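You operate a simulated robot arm through the tools that you are given. There is no shell and no other tool. Be economical: measure what you need, move in short steps, check, and stop when the job is done.

You run a simulated two-armed robot. Do the job below in one go: nothing can be reset, and whatever is moved stays where it is left.

TASK
Load the tread reel of the width that the display shows, and centre it.
Fine: hold the reel to draw its bung, lay the bung on the spare table top; reel on the reel pin, centring dial to its width, feeler lever out.
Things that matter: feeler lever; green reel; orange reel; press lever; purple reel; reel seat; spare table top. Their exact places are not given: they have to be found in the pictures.

It is judged by the outcome, as a careful person would: the job done as asked, and still so three seconds after it is handed in. It fails if anything else is knocked over, pushed out of place, dropped, spilled or broken.

THE ROBOT
Two 7-joint arms with two-finger parallel grippers on one trunk, on a base that drives. Base frame: it is fixed to the floor where the robot stands at the start and does not move with it; the origin is under the middle of the robot, x ahead of it, y to its left, z up; the surface under the hand at the start is at about z = 0.8. Units: m, rad, N and s.
The left shoulder is at the start at [0.07, 0.163, 1.12], the right one opposite. With the tool pointing down near the work surface each hand reaches from about 0.4 to 0.88 m from the robot's upright axis, wherever it stands, measured 20 degrees to its own side. Places, roughly: feeler lever [0.6, 0.9, 1.1]; press lever [0.4, 1.1, 1.1]; reel seat [0.6, 1.2, 1]; spare table top [0.6, 0.3, 0.8]. Payload 3.43 kg a hand.
Tool frame (each hand has its own): the origin (TCP) lies between the finger pads and is the grasp point; the fingertips stand 0.034 m ahead of it; z points along the fingers, y is the line along which they close. Largest opening 0.128 m; finger width 0.024, thickness 0.012; the body of the gripper, 0.048 by 0.13 m, starts 0.096 m behind the TCP.
Orientation is that of the tool frame in the base frame, as a unit quaternion [x, y, z, w]. With the fingers straight down and closing along the base's y, the tool's x points along the base's -x, its y along +y and its z along -z.

THE INTERFACE
- The arms move only by the tool move_arm. It takes "left_deltas", "right_deltas" or both (then of equal length, played together; a hand with none holds still); each is a list of rows, each a list of 7 numbers: the shift along the tool's x, y, z in m, then the turn, a rotation vector about the tool's x, y, z in rad, then the closure in counts, from 0 (fully open) to 255 (shut). In form: [[tx, ty, tz, ax, ay, az, fingers], ...]. A call has 1 to 10 rows; each row is the pose to reach, as a shift and turn from the pose commanded when the call began, along the tool's axes at that moment. A row lasts 0.2 s, in which the tool goes at most 0.05 m and 0.15 rad; a call with a longer step from one row to the next is refused whole, and so is a gripper value outside its range. A pose out of reach is approached as far as the arm can. The call stops where the force on the tool passes 40 N (or 10 N more than at its start, if that is more) or the arm is blocked; 0.2 s more then pass. The fingers move at their own pace (about 0.153 m/s each) and stop on an object; they squeeze with about 35 N. The grip force told is the motor's: it shows also when the fingers shut on nothing. Time passes only in rows, and 0.2 s behind the last, so rows that repeat a pose let the fingers close. It gives the time, the measured TCP pose, the force on the tool (base axes), the opening and the grip force at its end, in the units of the frame above (readings bear some noise), with the torque about the TCP (base axes, N m) and any sound that the robot's microphone picked up, and new pictures: "pictures" is both (left out), scene, wrist or none (wrist: the cameras of the hands that moved).
- Cameras (640 x 400 px; columns grow to the right, rows downward): "scene" is now at [0.1329, 0.0399, 1.3605]; the picture's right is [0.45, -0.89, 0.00], its down [-0.40, -0.20, -0.90] and it looks along [0.80, 0.40, -0.45] (base axes); focal length 214 px, centre (320, 200). "left" rides on the left gripper at [0.076, 0.011, -0.16] in its tool frame; the picture's right is [-0.15, 0.99, 0.00], its down [-0.88, -0.13, -0.46] and it looks along [-0.45, -0.07, 0.89] (tool axes); focal length 234 px, centre (320, 200). "right" rides on the right gripper at [0.076, -0.011, -0.16] in its tool frame; the picture's right is [0.15, 0.99, 0.00], its down [-0.88, 0.13, -0.46] and it looks along [-0.45, 0.07, 0.89] (tool axes); focal length 234 px, centre (320, 200).
- lift_body(by): slides the trunk up (or, below 0, down) by that many m; the arms and the scene camera ride with it, the base frame stays. It gives what a move gives, with no picture.
- roll_base(legs): drives the robot by 1 to 6 legs, each [ahead, left, turn to the left] in m, m and rad, along the robot's own axes; the way and the turn of a leg run together, so that a leg with both is an arc; at most 1.5 m and 3.142 rad a leg. The arms and the cameras ride along, it lands a little off, and it stops where it bumps. It gives what a move gives, and a new picture of the scene camera.
- turn_head(pan, tilt): turns the head with the scene camera to pan (to the left, within 1.501 rad either way) and tilt (down, from -0.506 to 1.204), counted from straight ahead of the robot. It gives what a move gives, and a new picture of the scene camera.
- point_at(camera, pixels): for up to 12 pixels [column, row] of the newest picture of that camera ("zoom" is the newest enlarged one), the place [x, y, z] in the base frame of the surface seen there, good to about 0.002 m. The clock stands still meanwhile.
- enlarge(camera, box): a new picture of the part [left, top, right, bottom] of that camera's present view, enlarged. The clock stands still meanwhile.
- hand_in(): hands the job in; it is judged then, once.

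Keep the steps short. Do not move on a guess: measure, check each grasp and each placing, and mend mistakes. In all there are 80 turns and 260 pictures (those below and enlarged ones count). Leave the grippers open and the arms clear of the work at the hand-in unless told otherwise, and finish with a single line.

The tools are called after "Request:" as name(argument=value, ...) on one line, values as JSON. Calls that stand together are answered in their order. move_arm: Moves the arms, as the interface text tells. Its arguments: {"type":"object","properties":{"left_deltas":{"type":"array","items":{"type":"array","items":{"type":"number"}}},"right_deltas":{"type":"array","items":{"type":"array","items":{"type":"number"}}},"pictures":{"type":"string","enum":["both","scene","wrist","none"]}},"required":[]} The other tools are called the same way: lift_body (by) slides the trunk up or down; roll_base (legs) drives the base; turn_head (pan, tilt) turns the head that bears the scene camera; point_at (camera, pixels) gives the place of the surface under pixels of a picture; enlarge (camera, box) takes an enlarged picture of a part of a camera's view; hand_in () hands the job in.

At the start:

```text
time_s: 0.0
left_eef_pos: [0.4041, 0.5235, 1.3116]
left_tcp_rot: [-0.001, 1.0, 0.0, 0.0]
left_wrist_force: [0.1, -0.1, -0.1]
left_moment: [0.0, -0.03, -0.02]
left_grip_width: 0.1279
left_finger_force: 0.0
right_eef_pos: [0.3603, 0.0298, 1.3172]
right_tcp_rot: [0.0, 1.0, 0.001, 0.0]
right_wrist_force: [-0.2, 0.1, 0.2]
right_moment: [-0.02, 0.0, 0.02]
right_grip_width: 0.1279
right_finger_force: 0.1
trunk travel left (down, up): [-0.6, 0.34]
robot x, y, heading: [-0.0011, -0.0011, -0.001]
head pan, tilt: [0.464, 0.463]
```

scene: 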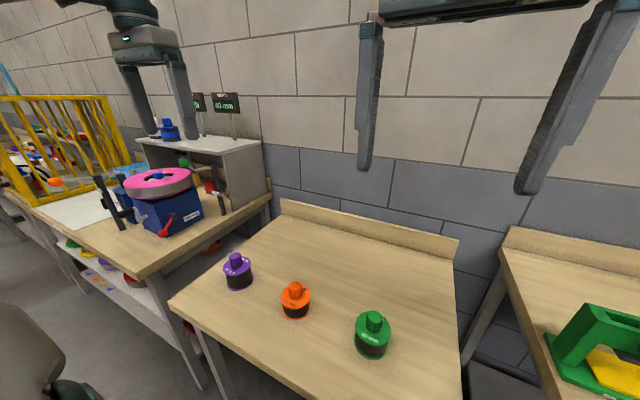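
right: 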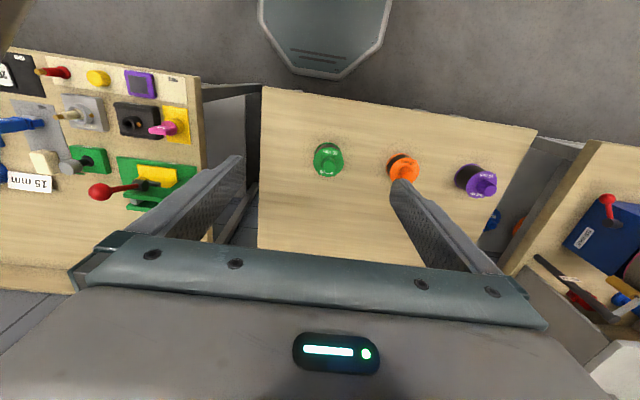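
left: 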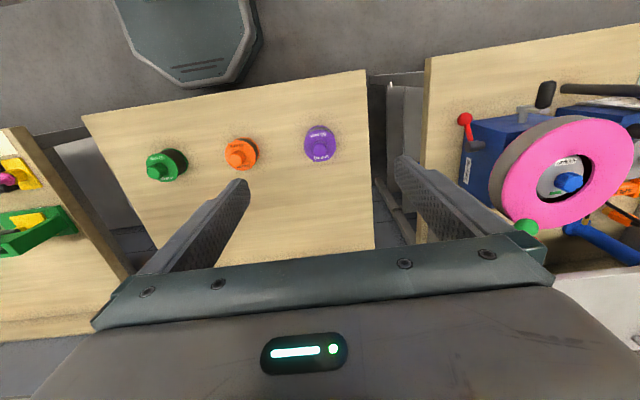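

The display is near (225,102), and three reels stand on the spare table. I'll enlarge the display, the reels and the machine.

Request:
enlarge(camera="scene", box=[180, 80, 260, 130])

Request:
enlarge(camera="scene", box=[200, 230, 420, 368])

Request:
enlarge(camera="scene", box=[70, 110, 278, 240])

Request:
enlarge(camera="left", box=[440, 70, 640, 270])

Request:
enlarge(camera="left", box=[120, 110, 360, 200])

```text
8.00 times, centred on (220, 105) of scene
```

zoom: 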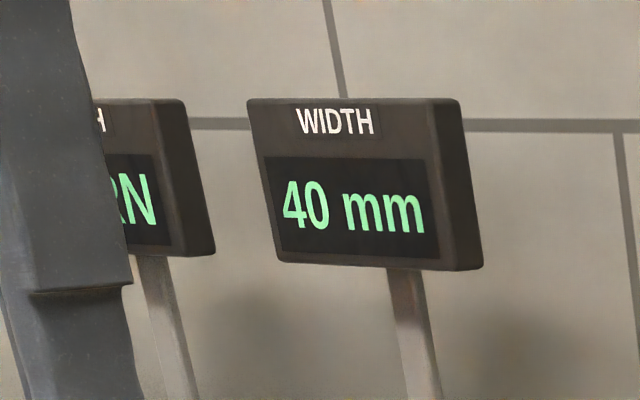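

```text
2.90 times, centred on (310, 299) of scene
```

zoom: 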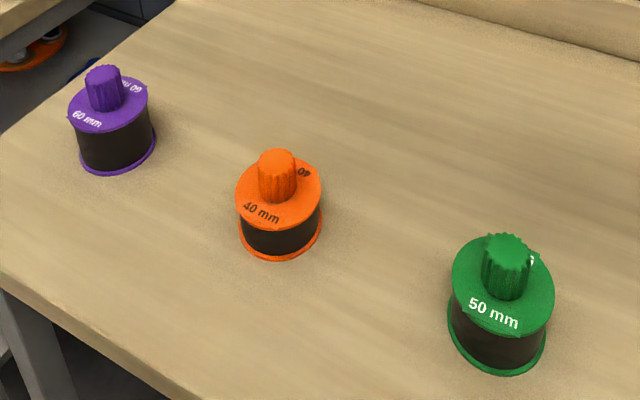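

```text
3.08 times, centred on (174, 175) of scene
```

zoom: 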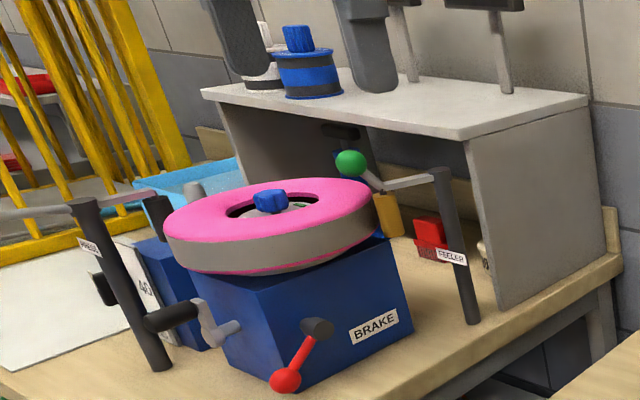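

```text
2.00 times, centred on (540, 170) of left
```

zoom: 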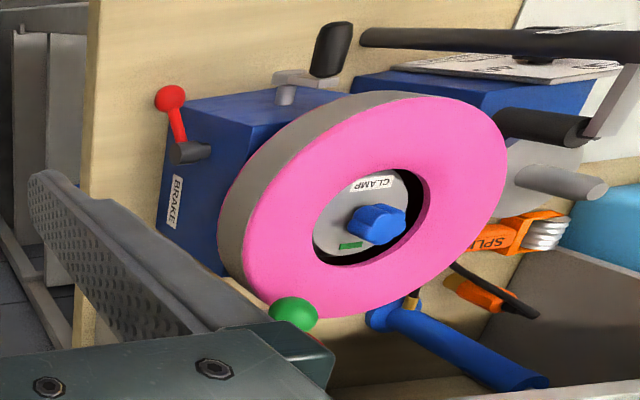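

```text
2.67 times, centred on (240, 155) of left
```

zoom: 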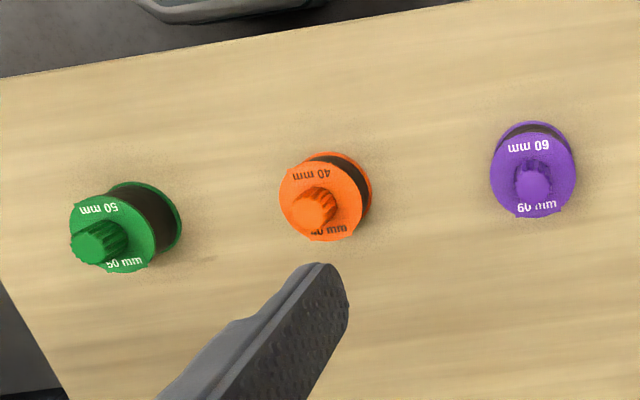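

The display says 40 mm, so it's the orange reel. A second display ends in "RN", so I'll look at that too. First I'll measure the reels from the scene view.

Request:
point_at(camera="scene", pixels=[[295, 285], [295, 303], [295, 318], [284, 300], [308, 300], [295, 335], [237, 262], [372, 330], [175, 305], [455, 280], [283, 205], [290, 308]])

Request:
turn_head(pan=1.1, tilt=0.3)

```text
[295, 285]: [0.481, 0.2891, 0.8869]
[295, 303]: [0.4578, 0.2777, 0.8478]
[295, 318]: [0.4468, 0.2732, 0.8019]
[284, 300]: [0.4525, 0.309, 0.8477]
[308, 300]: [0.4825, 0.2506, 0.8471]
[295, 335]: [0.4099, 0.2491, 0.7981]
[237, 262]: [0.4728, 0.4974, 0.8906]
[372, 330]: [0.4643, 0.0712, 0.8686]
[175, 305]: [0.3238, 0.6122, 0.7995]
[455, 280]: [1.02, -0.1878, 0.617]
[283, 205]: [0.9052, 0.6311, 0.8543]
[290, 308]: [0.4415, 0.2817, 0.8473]
```

```text
time_s: 1.0
left_eef_pos: [0.4045, 0.5256, 1.3131]
left_tcp_rot: [-0.001, 1.0, -0.001, 0.0]
left_wrist_force: [0.2, 0.0, 0.0]
left_moment: [0.04, 0.02, -0.01]
left_grip_width: 0.1282
left_finger_force: 0.1
right_eef_pos: [0.3604, 0.0307, 1.3186]
right_tcp_rot: [0.001, 1.0, 0.001, 0.0]
right_wrist_force: [0.0, 0.5, 0.0]
right_moment: [-0.03, 0.02, -0.01]
right_grip_width: 0.1281
right_finger_force: 0.0
trunk travel left (down, up): [-0.6, 0.34]
robot x, y, heading: [-0.0005, 0.0035, 0.001]
head pan, tilt: [1.1, 0.3]
```

scene: 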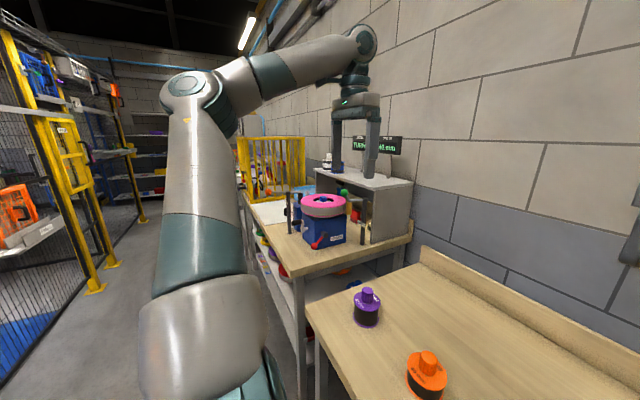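

Before driving I'll measure the machine bench edges and the tall things near it.

Request:
point_at(camera="scene", pixels=[[297, 276], [290, 196], [323, 205], [322, 240], [344, 192], [362, 240], [375, 180], [400, 140], [255, 215], [304, 140], [330, 157], [270, 250]])

Request:
enlarge(camera="scene", box=[240, 125, 416, 260])

Request:
enlarge(camera="scene", box=[345, 130, 409, 160])

```text
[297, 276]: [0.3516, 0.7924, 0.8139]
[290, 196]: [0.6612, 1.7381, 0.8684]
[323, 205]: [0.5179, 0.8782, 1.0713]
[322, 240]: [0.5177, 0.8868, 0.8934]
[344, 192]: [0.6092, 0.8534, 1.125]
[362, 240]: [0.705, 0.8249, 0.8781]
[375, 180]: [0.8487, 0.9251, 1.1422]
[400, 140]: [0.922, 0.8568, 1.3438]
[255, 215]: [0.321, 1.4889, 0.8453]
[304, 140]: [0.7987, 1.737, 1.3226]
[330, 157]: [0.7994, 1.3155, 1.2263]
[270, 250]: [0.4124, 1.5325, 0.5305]
```

```text
2.96 times, centred on (328, 192) of scene
```

zoom: 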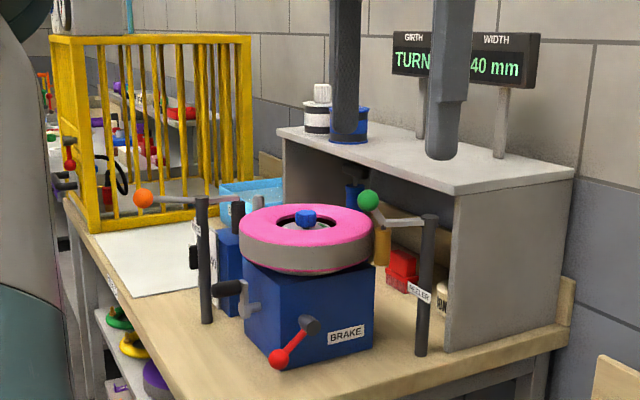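

```text
10.00 times, centred on (377, 145) of scene
```

zoom: 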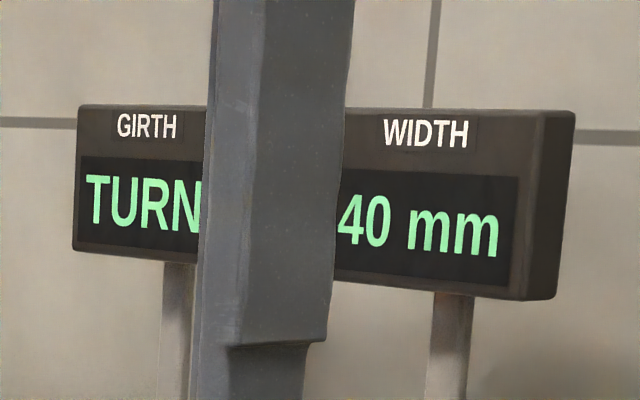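

The GIRTH display reads "TURN" and WIDTH reads 40 mm. I'll drive 0.5 m left for a better view of the machine's reel side, which the tyre now hides.

Request:
roll_base(legs=[[0, 0.5, 0]])

Request:
turn_head(pan=0.8, tilt=0.4)

```text
time_s: 4.0
left_eef_pos: [0.4027, 1.0269, 1.3129]
left_tcp_rot: [-0.001, 1.0, 0.0, 0.0]
left_wrist_force: [0.5, -1.2, 0.4]
left_moment: [-0.05, 0.01, 0.01]
left_grip_width: 0.1279
left_finger_force: 0.1
right_eef_pos: [0.3589, 0.5332, 1.3174]
right_tcp_rot: [-0.001, 1.0, 0.0, 0.0]
right_wrist_force: [0.0, -0.7, 0.4]
right_moment: [0.02, 0.0, 0.02]
right_grip_width: 0.1279
right_finger_force: 0.1
trunk travel left (down, up): [-0.6, 0.34]
robot x, y, heading: [0.0002, 0.5056, 0.007]
head pan, tilt: [1.1, 0.3]
```

scene: 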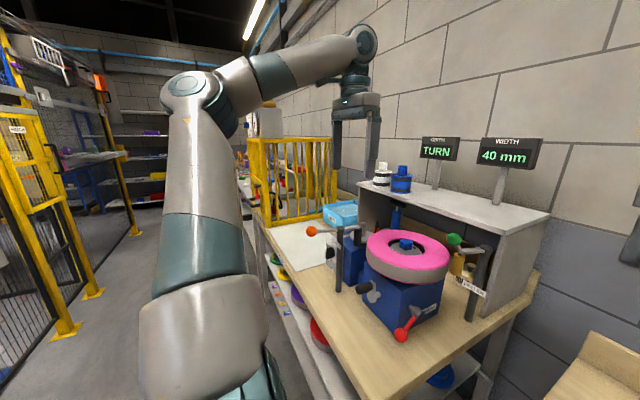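

```text
time_s: 4.8
left_eef_pos: [0.4028, 1.0275, 1.3131]
left_tcp_rot: [-0.001, 1.0, 0.0, -0.001]
left_wrist_force: [0.0, -0.2, -0.9]
left_moment: [-0.01, 0.02, 0.01]
left_grip_width: 0.128
left_finger_force: 0.0
right_eef_pos: [0.3604, 0.5339, 1.3174]
right_tcp_rot: [0.0, 1.0, 0.0, 0.0]
right_wrist_force: [-0.1, -1.1, 0.7]
right_moment: [-0.01, -0.02, 0.01]
right_grip_width: 0.128
right_finger_force: 0.0
trunk travel left (down, up): [-0.6, 0.34]
robot x, y, heading: [0.0013, 0.4997, 0.008]
head pan, tilt: [0.799, 0.4]
```

scene: 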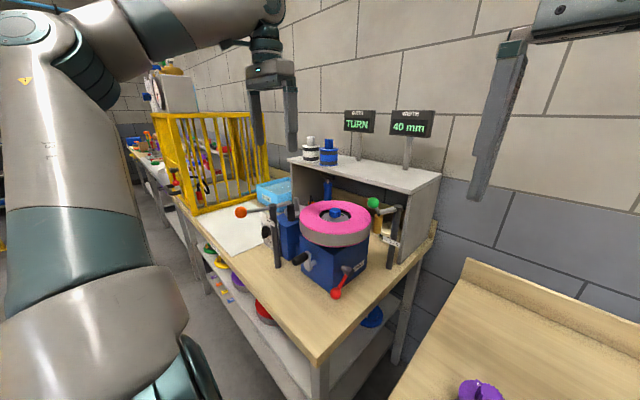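

The left hand is now above the machine, so I'll take a wrist picture without moving.

Request:
move_arm(left_deltas=[[0, 0, 0, 0, 0, 0, 0]], pictures="wrist")

Request:
point_at(camera="scene", pixels=[[157, 117], [255, 115], [196, 212], [241, 212], [374, 202], [337, 292], [289, 230], [276, 230], [320, 365]])

Request:
enlarge(camera="scene", box=[220, 170, 420, 310])

```text
time_s: 5.2
left_eef_pos: [0.4033, 1.0279, 1.3121]
left_tcp_rot: [-0.001, 1.0, -0.001, 0.0]
left_wrist_force: [-0.4, -0.2, -0.3]
left_moment: [0.0, -0.01, -0.01]
left_grip_width: 0.128
left_finger_force: 0.1
right_eef_pos: [0.3602, 0.5321, 1.3181]
right_tcp_rot: [-0.001, 1.0, 0.002, 0.001]
right_wrist_force: [0.1, 0.1, -0.1]
right_moment: [-0.02, 0.04, 0.03]
right_grip_width: 0.1281
right_finger_force: 0.1
trunk travel left (down, up): [-0.6, 0.34]
robot x, y, heading: [-0.0016, 0.5063, 0.001]
head pan, tilt: [0.799, 0.4]
```

left: 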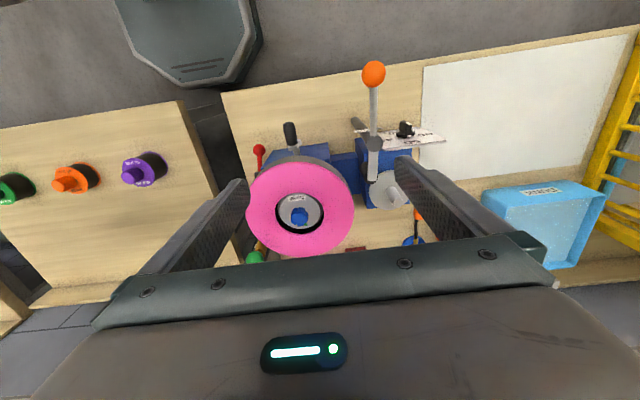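

```text
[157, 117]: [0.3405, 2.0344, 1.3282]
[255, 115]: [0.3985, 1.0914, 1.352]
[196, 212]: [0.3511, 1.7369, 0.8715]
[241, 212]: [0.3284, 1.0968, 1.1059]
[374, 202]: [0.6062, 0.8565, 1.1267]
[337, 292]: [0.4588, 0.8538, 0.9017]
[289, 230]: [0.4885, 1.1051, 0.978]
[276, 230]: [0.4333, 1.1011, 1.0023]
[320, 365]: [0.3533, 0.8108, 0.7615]
```

```text
2.86 times, centred on (320, 240) of scene
```

zoom: 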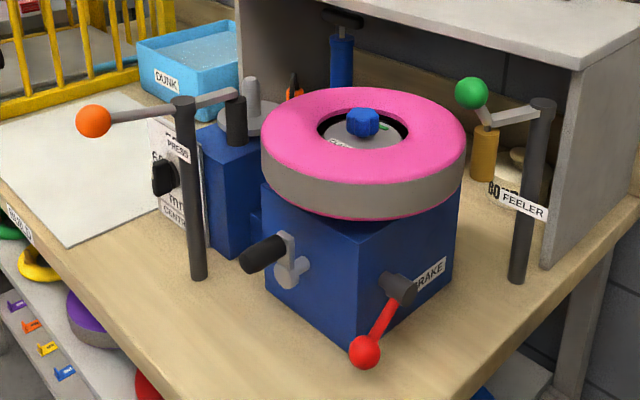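

The reel seat appears to be the grey plate with a pin behind the press lever, with the dial on the side of the blue block. I'll drive 0.4 m further left to look at it.

Request:
roll_base(legs=[[0, 0.4, 0]])

Request:
turn_head(pan=0.5, tilt=0.6)

Request:
move_arm(left_deltas=[[0, 0, 0, 0, 0, 0, 0]], right_deltas=[[0, 0, 0, 0, 0, 0, 0]], pictures="wrist")

```text
time_s: 7.7
left_eef_pos: [0.4066, 1.4242, 1.3128]
left_tcp_rot: [0.001, 1.0, 0.001, 0.0]
left_wrist_force: [-0.5, 0.2, 0.6]
left_moment: [-0.01, 0.03, -0.02]
left_grip_width: 0.1281
left_finger_force: 0.1
right_eef_pos: [0.3598, 0.9302, 1.317]
right_tcp_rot: [0.002, 1.0, 0.001, 0.0]
right_wrist_force: [-0.2, 0.1, 0.0]
right_moment: [-0.01, 0.01, 0.01]
right_grip_width: 0.1279
right_finger_force: 0.0
trunk travel left (down, up): [-0.6, 0.34]
robot x, y, heading: [-0.0037, 0.9011, -0.005]
head pan, tilt: [0.799, 0.4]
```

scene: 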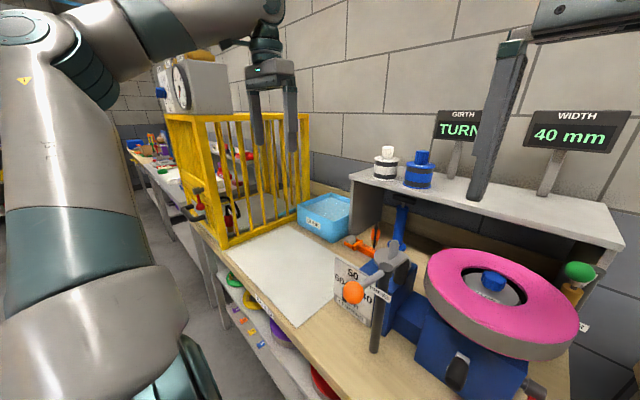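

```text
time_s: 8.5
left_eef_pos: [0.4069, 1.4248, 1.3126]
left_tcp_rot: [0.001, 1.0, 0.0, 0.0]
left_wrist_force: [0.4, -0.2, 0.2]
left_moment: [0.0, 0.0, -0.03]
left_grip_width: 0.1283
left_finger_force: 0.1
right_eef_pos: [0.36, 0.9307, 1.3174]
right_tcp_rot: [0.003, 1.0, 0.001, -0.001]
right_wrist_force: [-0.6, 0.0, -0.8]
right_moment: [-0.02, 0.02, -0.01]
right_grip_width: 0.1282
right_finger_force: 0.0
trunk travel left (down, up): [-0.6, 0.34]
robot x, y, heading: [0.0012, 0.9049, -0.006]
head pan, tilt: [0.499, 0.6]
```

scene: 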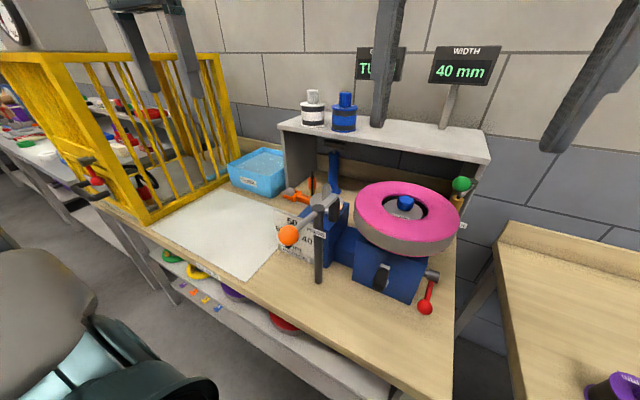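

```text
time_s: 8.9
left_eef_pos: [0.4059, 1.4241, 1.3125]
left_tcp_rot: [0.001, 1.0, 0.0, -0.001]
left_wrist_force: [-0.1, 0.8, -0.7]
left_moment: [-0.01, 0.01, 0.0]
left_grip_width: 0.1279
left_finger_force: 0.1
right_eef_pos: [0.3603, 0.9315, 1.3187]
right_tcp_rot: [0.003, 1.0, 0.001, 0.0]
right_wrist_force: [-0.4, 0.4, -0.3]
right_moment: [-0.02, -0.04, 0.01]
right_grip_width: 0.1281
right_finger_force: 0.0
trunk travel left (down, up): [-0.6, 0.34]
robot x, y, heading: [-0.0025, 0.8988, 0.0]
head pan, tilt: [0.499, 0.6]
```

right: 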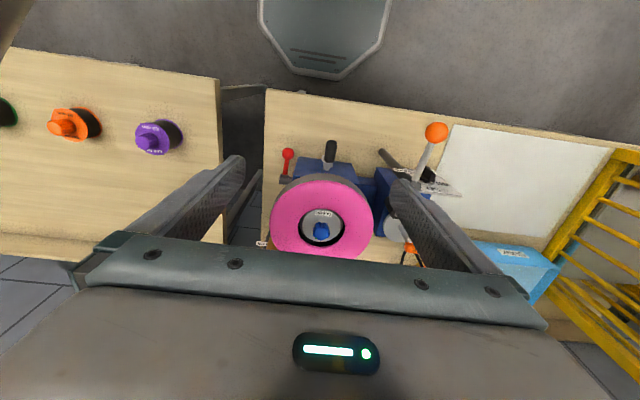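
left: 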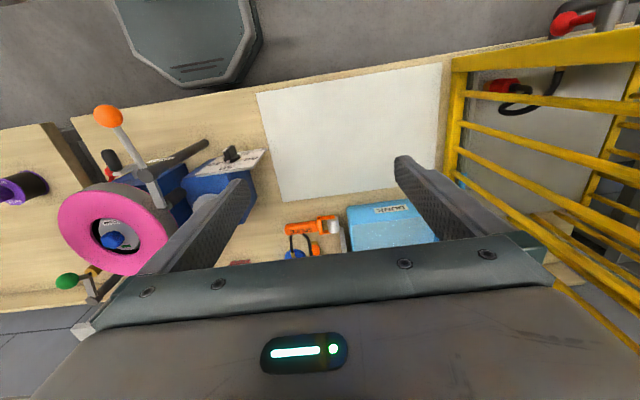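

Request:
enlarge(camera="scene", box=[270, 170, 350, 290])

Request:
enlarge(camera="left", box=[50, 100, 290, 300])

Request:
enlarge(camera="right", box=[350, 110, 510, 260])

```text
3.33 times, centred on (310, 230) of scene
```

zoom: 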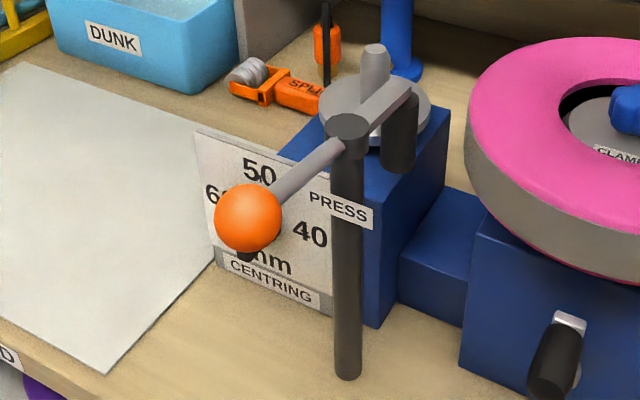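

```text
2.00 times, centred on (170, 200) of left
```

zoom: 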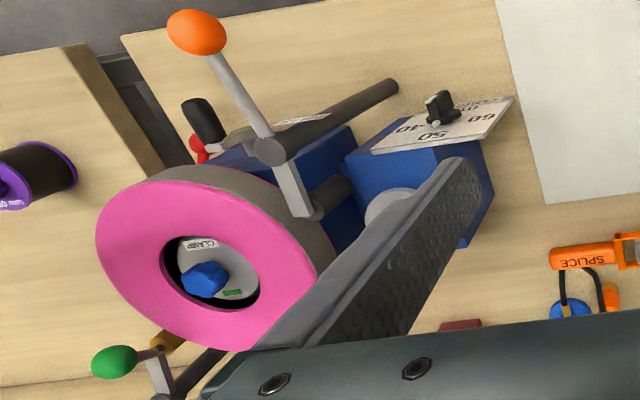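

```text
2.67 times, centred on (430, 185) of right
```

zoom: 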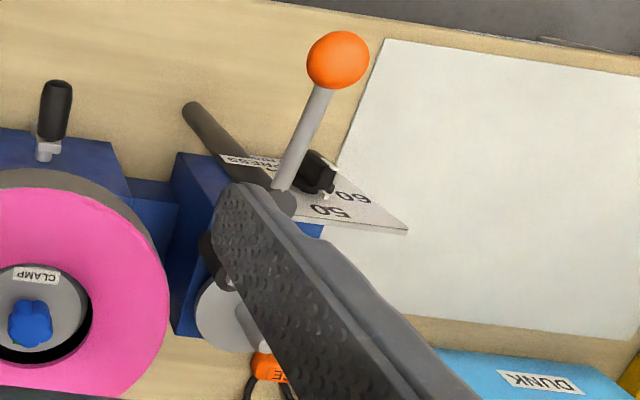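

I'll measure the seat, pin, dial, press lever and feeler here.

Request:
point_at(camera="scene", pixels=[[317, 178], [316, 187], [317, 194], [302, 258], [300, 244], [322, 213], [329, 220], [319, 185], [313, 199], [336, 186], [461, 184], [305, 214]])

Request:
lift_body(by=0.2)

Request:
turn_head(pan=0.35, tilt=0.85)

```text
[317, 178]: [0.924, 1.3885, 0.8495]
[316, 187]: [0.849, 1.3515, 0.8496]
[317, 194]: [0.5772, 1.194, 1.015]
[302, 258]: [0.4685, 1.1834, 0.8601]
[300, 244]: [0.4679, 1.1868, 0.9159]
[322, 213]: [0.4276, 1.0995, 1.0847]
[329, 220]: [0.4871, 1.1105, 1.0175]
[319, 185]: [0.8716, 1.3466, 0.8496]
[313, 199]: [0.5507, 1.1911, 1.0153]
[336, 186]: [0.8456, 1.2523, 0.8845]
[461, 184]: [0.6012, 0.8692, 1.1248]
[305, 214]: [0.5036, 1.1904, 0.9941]
```

```text
time_s: 11.0
left_eef_pos: [0.4059, 1.4235, 1.5126]
left_tcp_rot: [0.001, 1.0, 0.0, 0.0]
left_wrist_force: [0.7, 0.3, -1.3]
left_moment: [-0.03, -0.03, 0.03]
left_grip_width: 0.1277
left_finger_force: 0.1
right_eef_pos: [0.3599, 0.9296, 1.5175]
right_tcp_rot: [0.002, 1.0, 0.001, 0.0]
right_wrist_force: [-0.6, 0.8, 0.2]
right_moment: [0.0, -0.01, 0.02]
right_grip_width: 0.1282
right_finger_force: 0.0
trunk travel left (down, up): [-0.8, 0.14]
robot x, y, heading: [0.0006, 0.9032, -0.001]
head pan, tilt: [0.499, 0.6]
```

```text
time_s: 11.8
left_eef_pos: [0.4064, 1.4247, 1.5126]
left_tcp_rot: [0.002, 1.0, 0.0, 0.0]
left_wrist_force: [0.0, -0.5, 0.1]
left_moment: [-0.01, -0.01, 0.0]
left_grip_width: 0.1285
left_finger_force: 0.0
right_eef_pos: [0.36, 0.9297, 1.5186]
right_tcp_rot: [0.002, 1.0, 0.001, 0.0]
right_wrist_force: [0.3, 0.1, 0.5]
right_moment: [-0.01, 0.01, -0.01]
right_grip_width: 0.1279
right_finger_force: 0.1
trunk travel left (down, up): [-0.8, 0.14]
robot x, y, heading: [0.0011, 0.8994, -0.006]
head pan, tilt: [0.351, 0.85]
```

scene: 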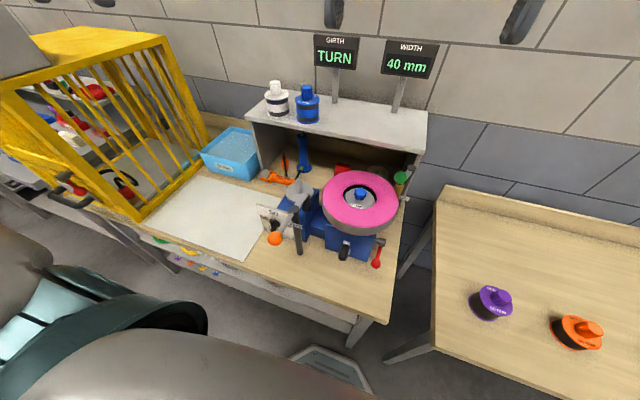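

Request:
enlarge(camera="scene", box=[245, 160, 341, 256])

Request:
enlarge(camera="scene", box=[320, 160, 420, 260])

```text
4.17 times, centred on (293, 208) of scene
```

zoom: 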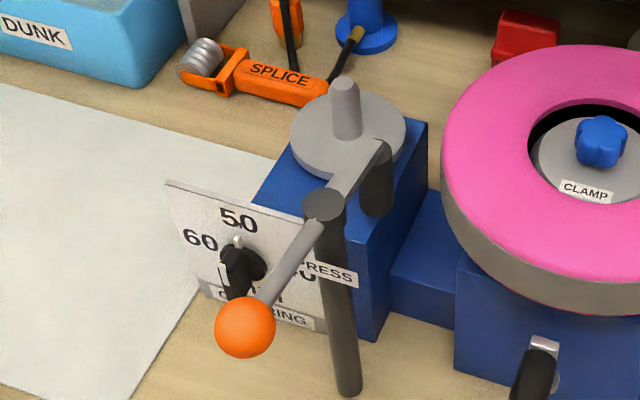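

```text
4.00 times, centred on (370, 210) of scene
```

zoom: 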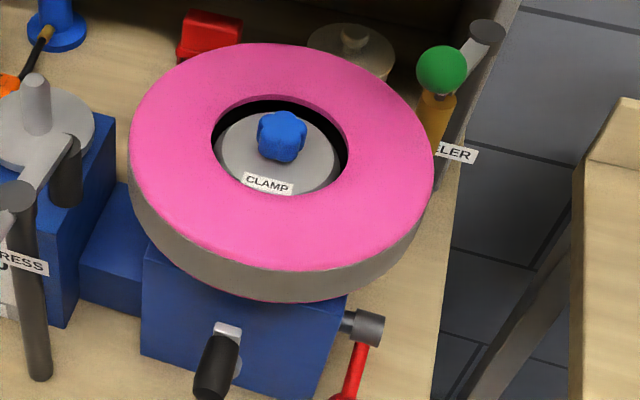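

Request:
enlarge(camera="scene", box=[245, 160, 341, 256])

Request:
point_at(camera="zoom", pixels=[[344, 82], [300, 135], [396, 125], [340, 175], [350, 100], [345, 122], [375, 150], [323, 205], [245, 325], [234, 290], [238, 240], [242, 262]])

Request:
enlarge(camera="scene", box=[320, 160, 420, 260])

Request:
point_at(camera="zoom", pixels=[[440, 60], [485, 30], [435, 110], [425, 170], [132, 140], [430, 155], [290, 45], [290, 255], [280, 115], [420, 215], [190, 290], [350, 55]])

```text
4.17 times, centred on (293, 208) of scene
```

zoom: 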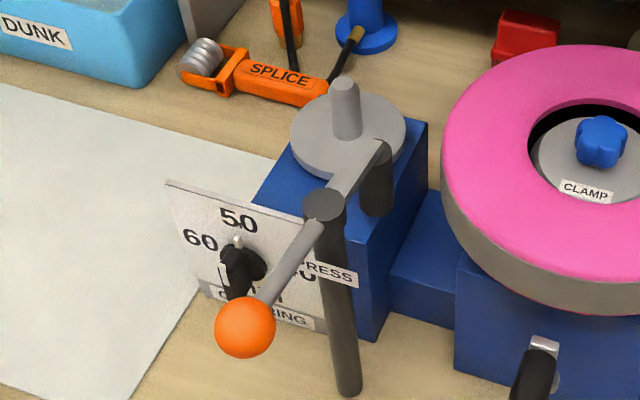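

```text
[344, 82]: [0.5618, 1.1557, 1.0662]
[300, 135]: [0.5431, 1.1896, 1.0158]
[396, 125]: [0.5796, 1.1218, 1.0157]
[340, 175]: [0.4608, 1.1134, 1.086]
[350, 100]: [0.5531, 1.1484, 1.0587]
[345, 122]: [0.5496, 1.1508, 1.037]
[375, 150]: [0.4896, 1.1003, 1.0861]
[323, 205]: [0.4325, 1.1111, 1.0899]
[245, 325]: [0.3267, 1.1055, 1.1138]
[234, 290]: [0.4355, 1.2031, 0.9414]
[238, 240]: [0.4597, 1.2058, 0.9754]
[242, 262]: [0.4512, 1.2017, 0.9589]
```

```text
4.00 times, centred on (370, 210) of scene
```

zoom: 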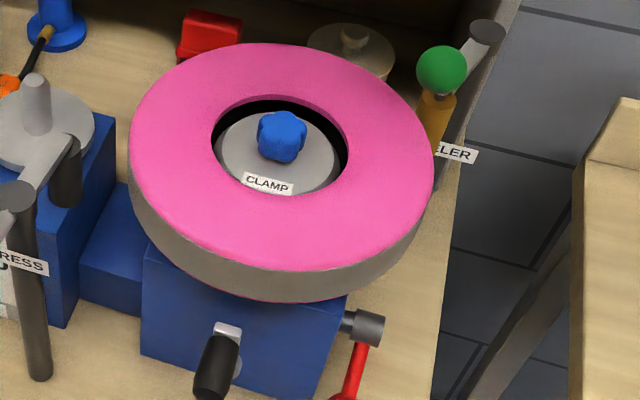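

```text
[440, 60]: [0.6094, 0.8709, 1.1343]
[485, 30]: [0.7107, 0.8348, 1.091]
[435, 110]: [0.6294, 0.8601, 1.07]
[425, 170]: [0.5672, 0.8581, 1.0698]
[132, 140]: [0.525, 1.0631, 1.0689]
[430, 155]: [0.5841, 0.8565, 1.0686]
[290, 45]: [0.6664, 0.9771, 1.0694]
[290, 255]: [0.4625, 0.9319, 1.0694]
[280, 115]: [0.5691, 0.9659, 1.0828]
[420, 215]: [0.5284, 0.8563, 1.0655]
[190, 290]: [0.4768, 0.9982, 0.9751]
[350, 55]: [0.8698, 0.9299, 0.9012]
```

Findings: 
- The reel pin is at about (0.56, 1.155), with its top at 1.066 and the plate at 1.016.
- The dial on the front plate points at about 50.
- The feeler roller touches the tyre.

I'll go to the orange reel first: back off and drive right, lowering the trunk to its old height.

Request:
roll_base(legs=[[-0.12, 0, 0], [0, -0.63, 0]])

Request:
lift_body(by=-0.2)

Request:
turn_head(pan=0.0, tilt=0.75)

```text
time_s: 16.2
left_eef_pos: [0.2838, 0.7989, 1.5128]
left_tcp_rot: [0.002, 1.0, -0.001, 0.0]
left_wrist_force: [0.1, 0.2, 0.0]
left_moment: [-0.02, -0.01, -0.01]
left_grip_width: 0.1279
left_finger_force: 0.1
right_eef_pos: [0.2385, 0.3053, 1.5176]
right_tcp_rot: [0.002, 1.0, 0.0, 0.0]
right_wrist_force: [-0.6, 0.1, -0.1]
right_moment: [0.0, -0.04, 0.0]
right_grip_width: 0.128
right_finger_force: 0.1
trunk travel left (down, up): [-0.8, 0.14]
robot x, y, heading: [-0.1243, 0.2723, 0.001]
head pan, tilt: [0.351, 0.85]
```

scene: 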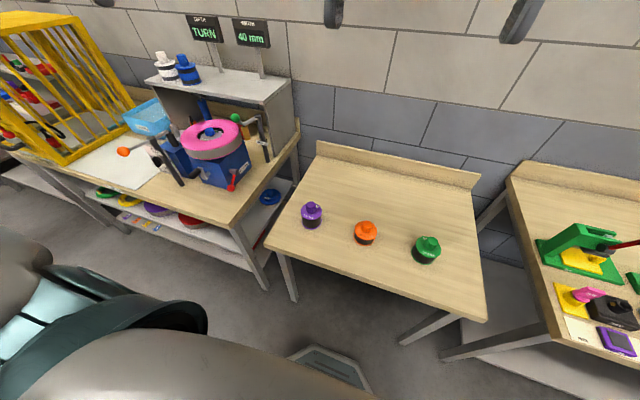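

```text
time_s: 18.3
left_eef_pos: [0.2826, 0.7978, 1.3125]
left_tcp_rot: [0.001, 1.0, 0.0, 0.001]
left_wrist_force: [0.3, -0.2, -0.1]
left_moment: [-0.01, -0.02, 0.03]
left_grip_width: 0.1278
left_finger_force: 0.1
right_eef_pos: [0.2371, 0.305, 1.3177]
right_tcp_rot: [0.001, 1.0, 0.001, -0.001]
right_wrist_force: [0.3, -0.2, 0.3]
right_moment: [-0.03, -0.02, 0.03]
right_grip_width: 0.1282
right_finger_force: 0.0
trunk travel left (down, up): [-0.6, 0.34]
robot x, y, heading: [-0.1198, 0.2751, 0.003]
head pan, tilt: [0.351, 0.85]
```

```text
time_s: 19.2
left_eef_pos: [0.2837, 0.7973, 1.3129]
left_tcp_rot: [0.0, 1.0, 0.0, 0.0]
left_wrist_force: [0.5, 0.3, 0.0]
left_moment: [0.02, -0.02, 0.03]
left_grip_width: 0.1281
left_finger_force: 0.1
right_eef_pos: [0.2389, 0.3041, 1.3172]
right_tcp_rot: [0.001, 1.0, 0.001, 0.0]
right_wrist_force: [0.4, 0.0, -0.4]
right_moment: [0.03, -0.03, 0.0]
right_grip_width: 0.1282
right_finger_force: 0.0
trunk travel left (down, up): [-0.6, 0.34]
robot x, y, heading: [-0.1207, 0.2735, -0.003]
head pan, tilt: [0.0, 0.75]
```

scene: 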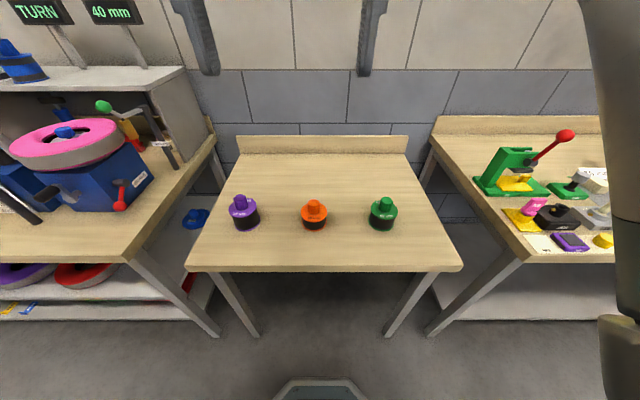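

Now I'll measure the orange reel closely.

Request:
enlarge(camera="scene", box=[284, 190, 344, 240])

Request:
point_at(camera="scene", pixels=[[314, 201], [314, 203], [314, 218], [314, 223], [302, 215], [327, 215], [310, 209], [318, 209], [314, 230], [303, 223], [325, 223], [314, 245]])

```text
8.00 times, centred on (314, 215) of scene
```

zoom: 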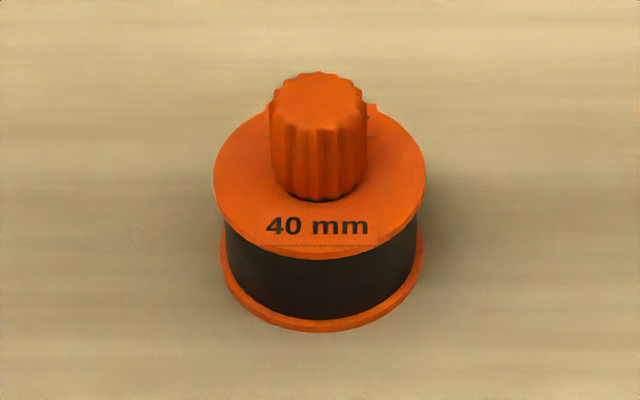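

```text
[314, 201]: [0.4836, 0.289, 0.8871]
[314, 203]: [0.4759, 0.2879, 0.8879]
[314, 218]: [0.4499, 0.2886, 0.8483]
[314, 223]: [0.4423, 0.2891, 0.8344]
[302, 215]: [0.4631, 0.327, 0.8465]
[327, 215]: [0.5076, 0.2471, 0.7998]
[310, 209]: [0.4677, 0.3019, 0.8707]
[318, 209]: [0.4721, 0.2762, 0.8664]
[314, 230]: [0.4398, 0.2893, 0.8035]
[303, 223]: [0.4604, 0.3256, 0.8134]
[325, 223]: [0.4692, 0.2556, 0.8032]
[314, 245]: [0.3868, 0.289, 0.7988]
```

Request:
point_at(camera="zoom", pixels=[[218, 180], [422, 180], [318, 80], [320, 125], [275, 110], [365, 110], [320, 245], [320, 190], [230, 240], [410, 240], [320, 325], [320, 290]])

```text
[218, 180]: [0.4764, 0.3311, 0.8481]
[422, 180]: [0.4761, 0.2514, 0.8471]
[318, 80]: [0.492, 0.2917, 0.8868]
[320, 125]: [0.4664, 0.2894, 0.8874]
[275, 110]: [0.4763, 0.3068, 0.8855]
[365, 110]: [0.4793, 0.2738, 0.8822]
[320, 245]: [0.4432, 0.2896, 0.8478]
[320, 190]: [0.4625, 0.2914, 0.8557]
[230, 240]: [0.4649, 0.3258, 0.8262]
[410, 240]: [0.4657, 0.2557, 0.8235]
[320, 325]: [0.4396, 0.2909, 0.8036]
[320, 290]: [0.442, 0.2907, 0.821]
```

The orange reel's centre is (0.480, 0.291). Its flange diameter is 0.08, the disc top is at 0.848, and the bung is 34 mm wide with its top at 0.888.

Plan:
1. The left hand, tilted 45° and coming from the front, holds the reel.
2. The right hand comes straight down and draws the bung.

First I'll bring both hands into staging poses.

Request:
move_arm(left_deltas=[[-0.002, -0.04, 0.015, 0, -0.0785, 0, 0], [-0.004, -0.08, 0.03, 0, -0.157, 0, 0], [-0.006, -0.12, 0.045, 0, -0.2355, 0, 0], [-0.008, -0.16, 0.06, 0, -0.314, 0, 0], [-0.01, -0.2, 0.075, 0, -0.3925, 0, 0], [-0.012, -0.24, 0.09, 0, -0.471, 0, 0], [-0.014, -0.28, 0.105, 0, -0.5495, 0, 0], [-0.016, -0.32, 0.12, 0, -0.628, 0, 0], [-0.018, -0.36, 0.135, 0, -0.7065, 0, 0], [-0.02, -0.4, 0.15, 0, -0.785, 0, 0]], right_deltas=[[-0.03, -0.013, 0.015, 0, 0, 0, 0], [-0.06, -0.026, 0.03, 0, 0, 0, 0], [-0.09, -0.039, 0.045, 0, 0, 0, 0], [-0.12, -0.052, 0.06, 0, 0, 0, 0], [-0.15, -0.065, 0.075, 0, 0, 0, 0], [-0.18, -0.078, 0.09, 0, 0, 0, 0], [-0.21, -0.091, 0.105, 0, 0, 0, 0], [-0.241, -0.104, 0.117, 0, 0, 0, 0], [-0.241, -0.104, 0.117, 0, 0, 0, 0], [-0.241, -0.104, 0.117, 0, 0, 0, 0]])

```text
time_s: 21.4
left_eef_pos: [0.3061, 0.3947, 1.1743]
left_tcp_rot: [-0.001, 0.921, 0.003, 0.39]
left_wrist_force: [0.7, -0.9, -4.0]
left_moment: [0.09, -0.2, 0.14]
left_grip_width: 0.128
left_finger_force: 0.0
left hand out of reach, approached as far as the arm can: row 10
right_eef_pos: [0.4776, 0.1982, 1.201]
right_tcp_rot: [0.002, 1.0, 0.002, 0.0]
right_wrist_force: [-1.3, 0.5, 1.0]
right_moment: [0.04, -0.15, -0.02]
right_grip_width: 0.128
right_finger_force: 0.0
trunk travel left (down, up): [-0.6, 0.34]
robot x, y, heading: [-0.1182, 0.2687, 0.004]
head pan, tilt: [0.0, 0.75]
```

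scene: 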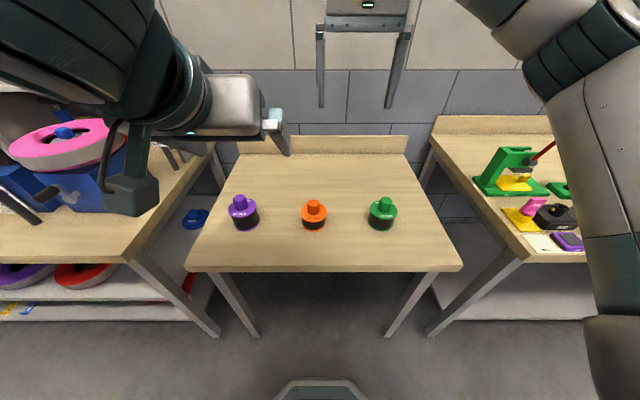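
right: 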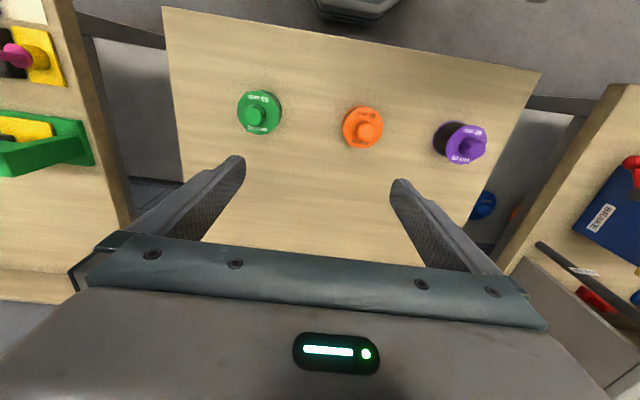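
left: 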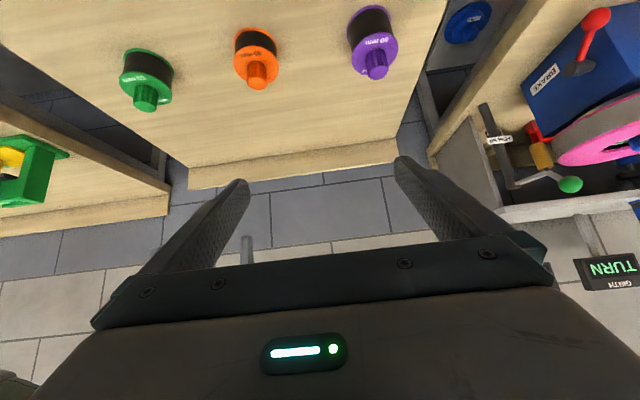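

The left hand is a bit too close to the body for this pose. I'll back the base off 0.12 m for room.

Request:
roll_base(legs=[[-0.12, 0, 0]])

```text
time_s: 22.6
left_eef_pos: [0.1887, 0.3957, 1.1673]
left_tcp_rot: [0.0, 0.925, -0.001, 0.381]
left_wrist_force: [-0.1, 0.4, -0.4]
left_moment: [0.03, -0.01, -0.03]
left_grip_width: 0.1281
left_finger_force: 0.1
right_eef_pos: [0.3603, 0.1989, 1.2015]
right_tcp_rot: [0.002, 1.0, 0.001, -0.001]
right_wrist_force: [-0.2, -0.6, -0.2]
right_moment: [0.03, -0.02, 0.02]
right_grip_width: 0.128
right_finger_force: 0.0
trunk travel left (down, up): [-0.6, 0.34]
robot x, y, heading: [-0.2399, 0.2745, 0.0]
head pan, tilt: [0.0, 0.75]
```

scene: 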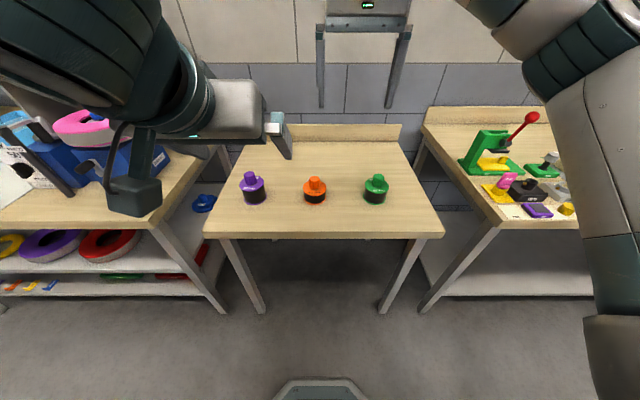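

Moving the left hand to the pre-grasp point 0.14 m short of the reel, along its 45° line.

Request:
move_arm(left_deltas=[[0.004, -0.015, 0.0426, 0, 0, 0, 0], [0.008, -0.03, 0.0853, 0, 0, 0, 0], [0.012, -0.045, 0.128, 0, 0, 0, 0], [0.016, -0.06, 0.1706, 0, 0, 0, 0], [0.02, -0.075, 0.2132, 0, 0, 0, 0], [0.024, -0.09, 0.2559, 0, 0, 0, 0], [0.027, -0.105, 0.2985, 0, 0, 0, 0], [0.027, -0.105, 0.2985, 0, 0, 0, 0]])

```text
time_s: 24.4
left_eef_pos: [0.3673, 0.4052, 0.98]
left_tcp_rot: [0.0, 0.925, -0.001, 0.381]
left_wrist_force: [0.3, 1.1, 0.0]
left_moment: [-0.01, 0.02, 0.02]
left_grip_width: 0.128
left_finger_force: 0.1
left hand out of reach, approached as far as the arm can: row 1, 2, 3, 4, 5, 6, 7, 8
right_eef_pos: [0.3602, 0.2008, 1.2]
right_tcp_rot: [0.001, 1.0, 0.0, -0.001]
right_wrist_force: [0.1, 0.3, 0.3]
right_moment: [0.02, 0.02, 0.05]
right_grip_width: 0.1282
right_finger_force: 0.0
trunk travel left (down, up): [-0.6, 0.34]
robot x, y, heading: [-0.2397, 0.2724, -0.005]
head pan, tilt: [0.0, 0.75]
```

scene: 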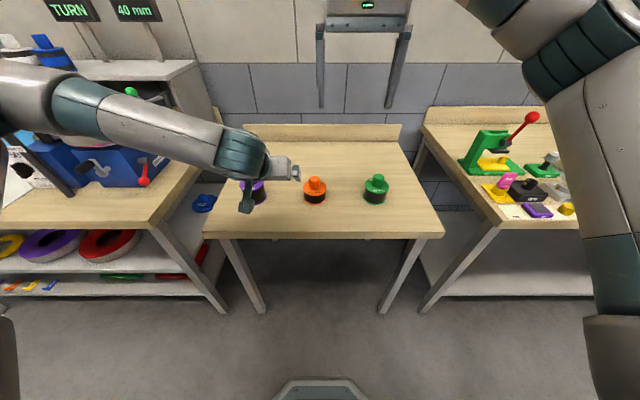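
left: 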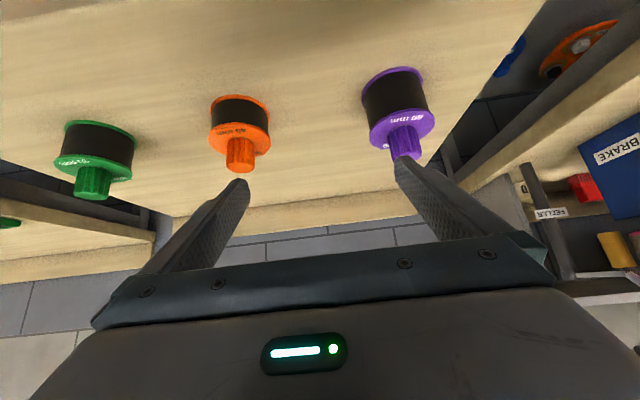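

From straight ahead the left wrist runs out of range, because its forearm comes from the left. I'll turn the hand so it points from front-left instead, in place first, and see where it goes.

Request:
move_arm(left_deltas=[[0, 0, 0, 0.0922, 0, 0.0928, 0], [0, 0, 0, 0.184, 0, 0.186, 0], [0, 0, 0, 0.276, 0, 0.278, 0], [0, 0, 0, 0.369, 0, 0.371, 0], [0, 0, 0, 0.461, 0, 0.464, 0], [0, 0, 0, 0.553, 0, 0.557, 0], [0, 0, 0, 0.553, 0, 0.557, 0]], pictures="scene")

```text
time_s: 26.0
left_eef_pos: [0.3671, 0.405, 0.9806]
left_tcp_rot: [0.354, 0.854, -0.145, 0.353]
left_wrist_force: [-0.7, 0.3, 0.3]
left_moment: [0.0, 0.02, -0.02]
left_grip_width: 0.128
left_finger_force: 0.1
right_eef_pos: [0.3602, 0.201, 1.1993]
right_tcp_rot: [0.002, 1.0, 0.0, 0.0]
right_wrist_force: [0.2, 1.3, -0.1]
right_moment: [0.0, 0.0, -0.01]
right_grip_width: 0.1281
right_finger_force: 0.1
trunk travel left (down, up): [-0.6, 0.34]
robot x, y, heading: [-0.2437, 0.274, -0.002]
head pan, tilt: [0.0, 0.75]
```

scene: 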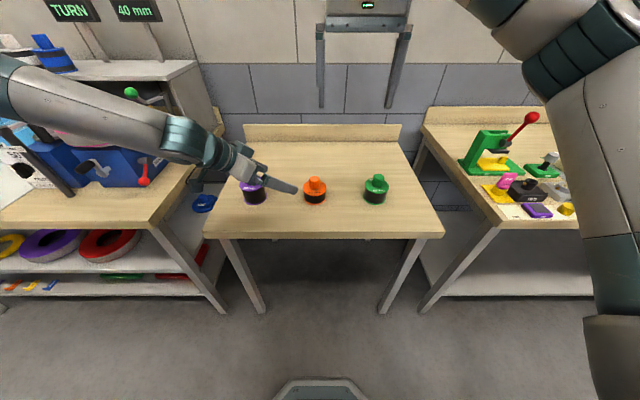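

The hand now points from front-left with z = (0.50, -0.50, -0.71). I'll check where the forearm is relative to the machine.

Request:
point_at(camera="scene", pixels=[[20, 90], [80, 110], [150, 130], [190, 150], [235, 165], [285, 188]])

Request:
turn_head(pan=0.6, tilt=0.5)

```text
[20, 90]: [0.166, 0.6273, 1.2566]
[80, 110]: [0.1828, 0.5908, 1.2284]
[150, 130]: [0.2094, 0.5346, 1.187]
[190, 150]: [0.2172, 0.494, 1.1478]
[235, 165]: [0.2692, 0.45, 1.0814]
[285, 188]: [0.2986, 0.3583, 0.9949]
```

```text
time_s: 27.0
left_eef_pos: [0.3665, 0.4048, 0.9807]
left_tcp_rot: [0.354, 0.855, -0.145, 0.352]
left_wrist_force: [-0.6, -0.2, -0.3]
left_moment: [0.01, -0.02, -0.04]
left_grip_width: 0.128
left_finger_force: 0.1
right_eef_pos: [0.359, 0.2006, 1.2008]
right_tcp_rot: [0.002, 1.0, 0.0, 0.0]
right_wrist_force: [-0.4, 0.2, -1.3]
right_moment: [-0.02, -0.01, -0.05]
right_grip_width: 0.1279
right_finger_force: 0.1
trunk travel left (down, up): [-0.6, 0.34]
robot x, y, heading: [-0.2421, 0.2758, 0.0]
head pan, tilt: [0.6, 0.499]
```

scene: 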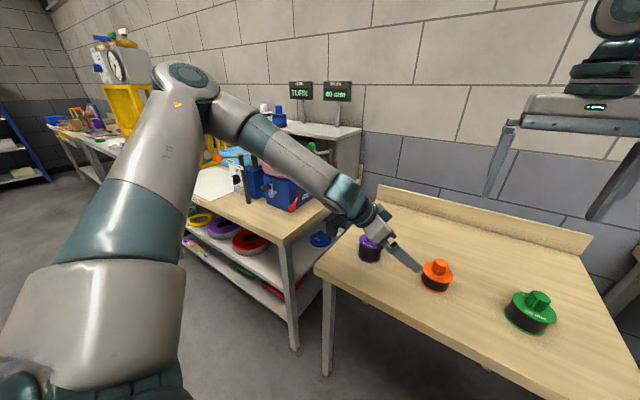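

The arm is clear of everything. I'll advance to the pre-grasp point and check alignment there.

Request:
move_arm(left_deltas=[[-0.006, 0, 0.038, 0, 0, 0, 0], [-0.012, 0, 0.0754, 0, 0, 0, 0], [-0.012, 0, 0.0754, 0, 0, 0, 0]])

Request:
turn_head(pan=0.0, tilt=0.65)

```text
time_s: 27.8
left_eef_pos: [0.41, 0.361, 0.9367]
left_tcp_rot: [0.353, 0.854, -0.145, 0.353]
left_wrist_force: [-1.1, -0.5, -0.2]
left_moment: [0.04, 0.02, -0.02]
left_grip_width: 0.1279
left_finger_force: 0.1
right_eef_pos: [0.3581, 0.2019, 1.2013]
right_tcp_rot: [0.001, 1.0, 0.0, 0.0]
right_wrist_force: [0.2, 0.5, 0.7]
right_moment: [0.01, 0.01, -0.02]
right_grip_width: 0.1278
right_finger_force: 0.1
trunk travel left (down, up): [-0.6, 0.34]
robot x, y, heading: [-0.2414, 0.2744, 0.0]
head pan, tilt: [0.6, 0.499]
```

scene: 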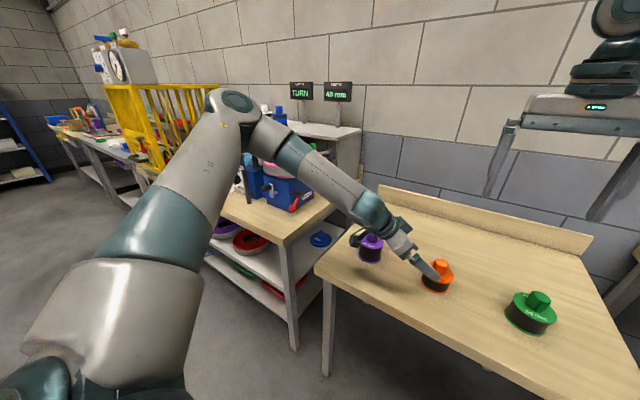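
left: 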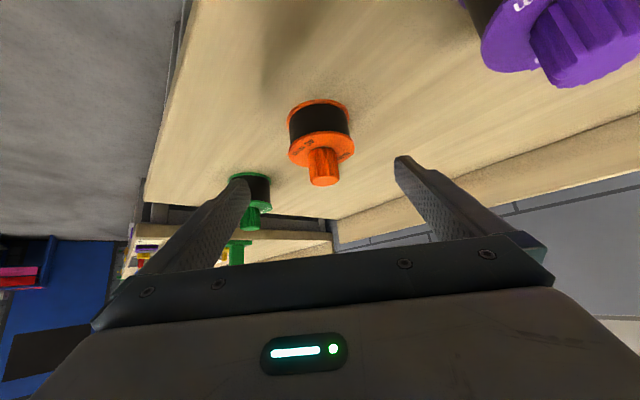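

```text
time_s: 28.8
left_eef_pos: [0.4111, 0.3593, 0.937]
left_tcp_rot: [0.353, 0.854, -0.145, 0.352]
left_wrist_force: [-0.6, -0.4, -0.5]
left_moment: [-0.01, -0.01, 0.0]
left_grip_width: 0.1278
left_finger_force: 0.0
right_eef_pos: [0.3586, 0.2007, 1.201]
right_tcp_rot: [0.002, 1.0, 0.001, 0.0]
right_wrist_force: [-0.4, 0.8, -0.5]
right_moment: [0.01, -0.01, 0.0]
right_grip_width: 0.1278
right_finger_force: 0.1
trunk travel left (down, up): [-0.6, 0.34]
robot x, y, heading: [-0.2456, 0.2746, 0.001]
head pan, tilt: [0.0, 0.649]
```

scene: 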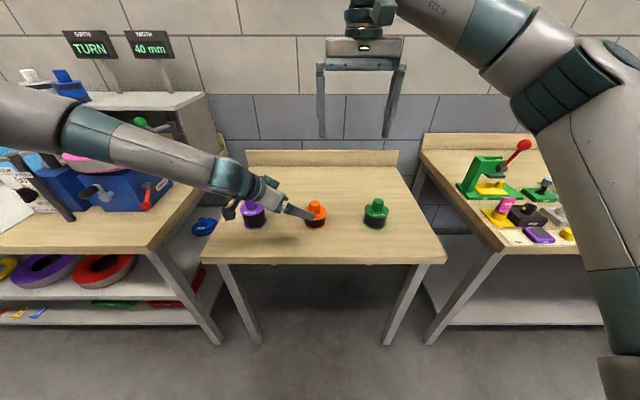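

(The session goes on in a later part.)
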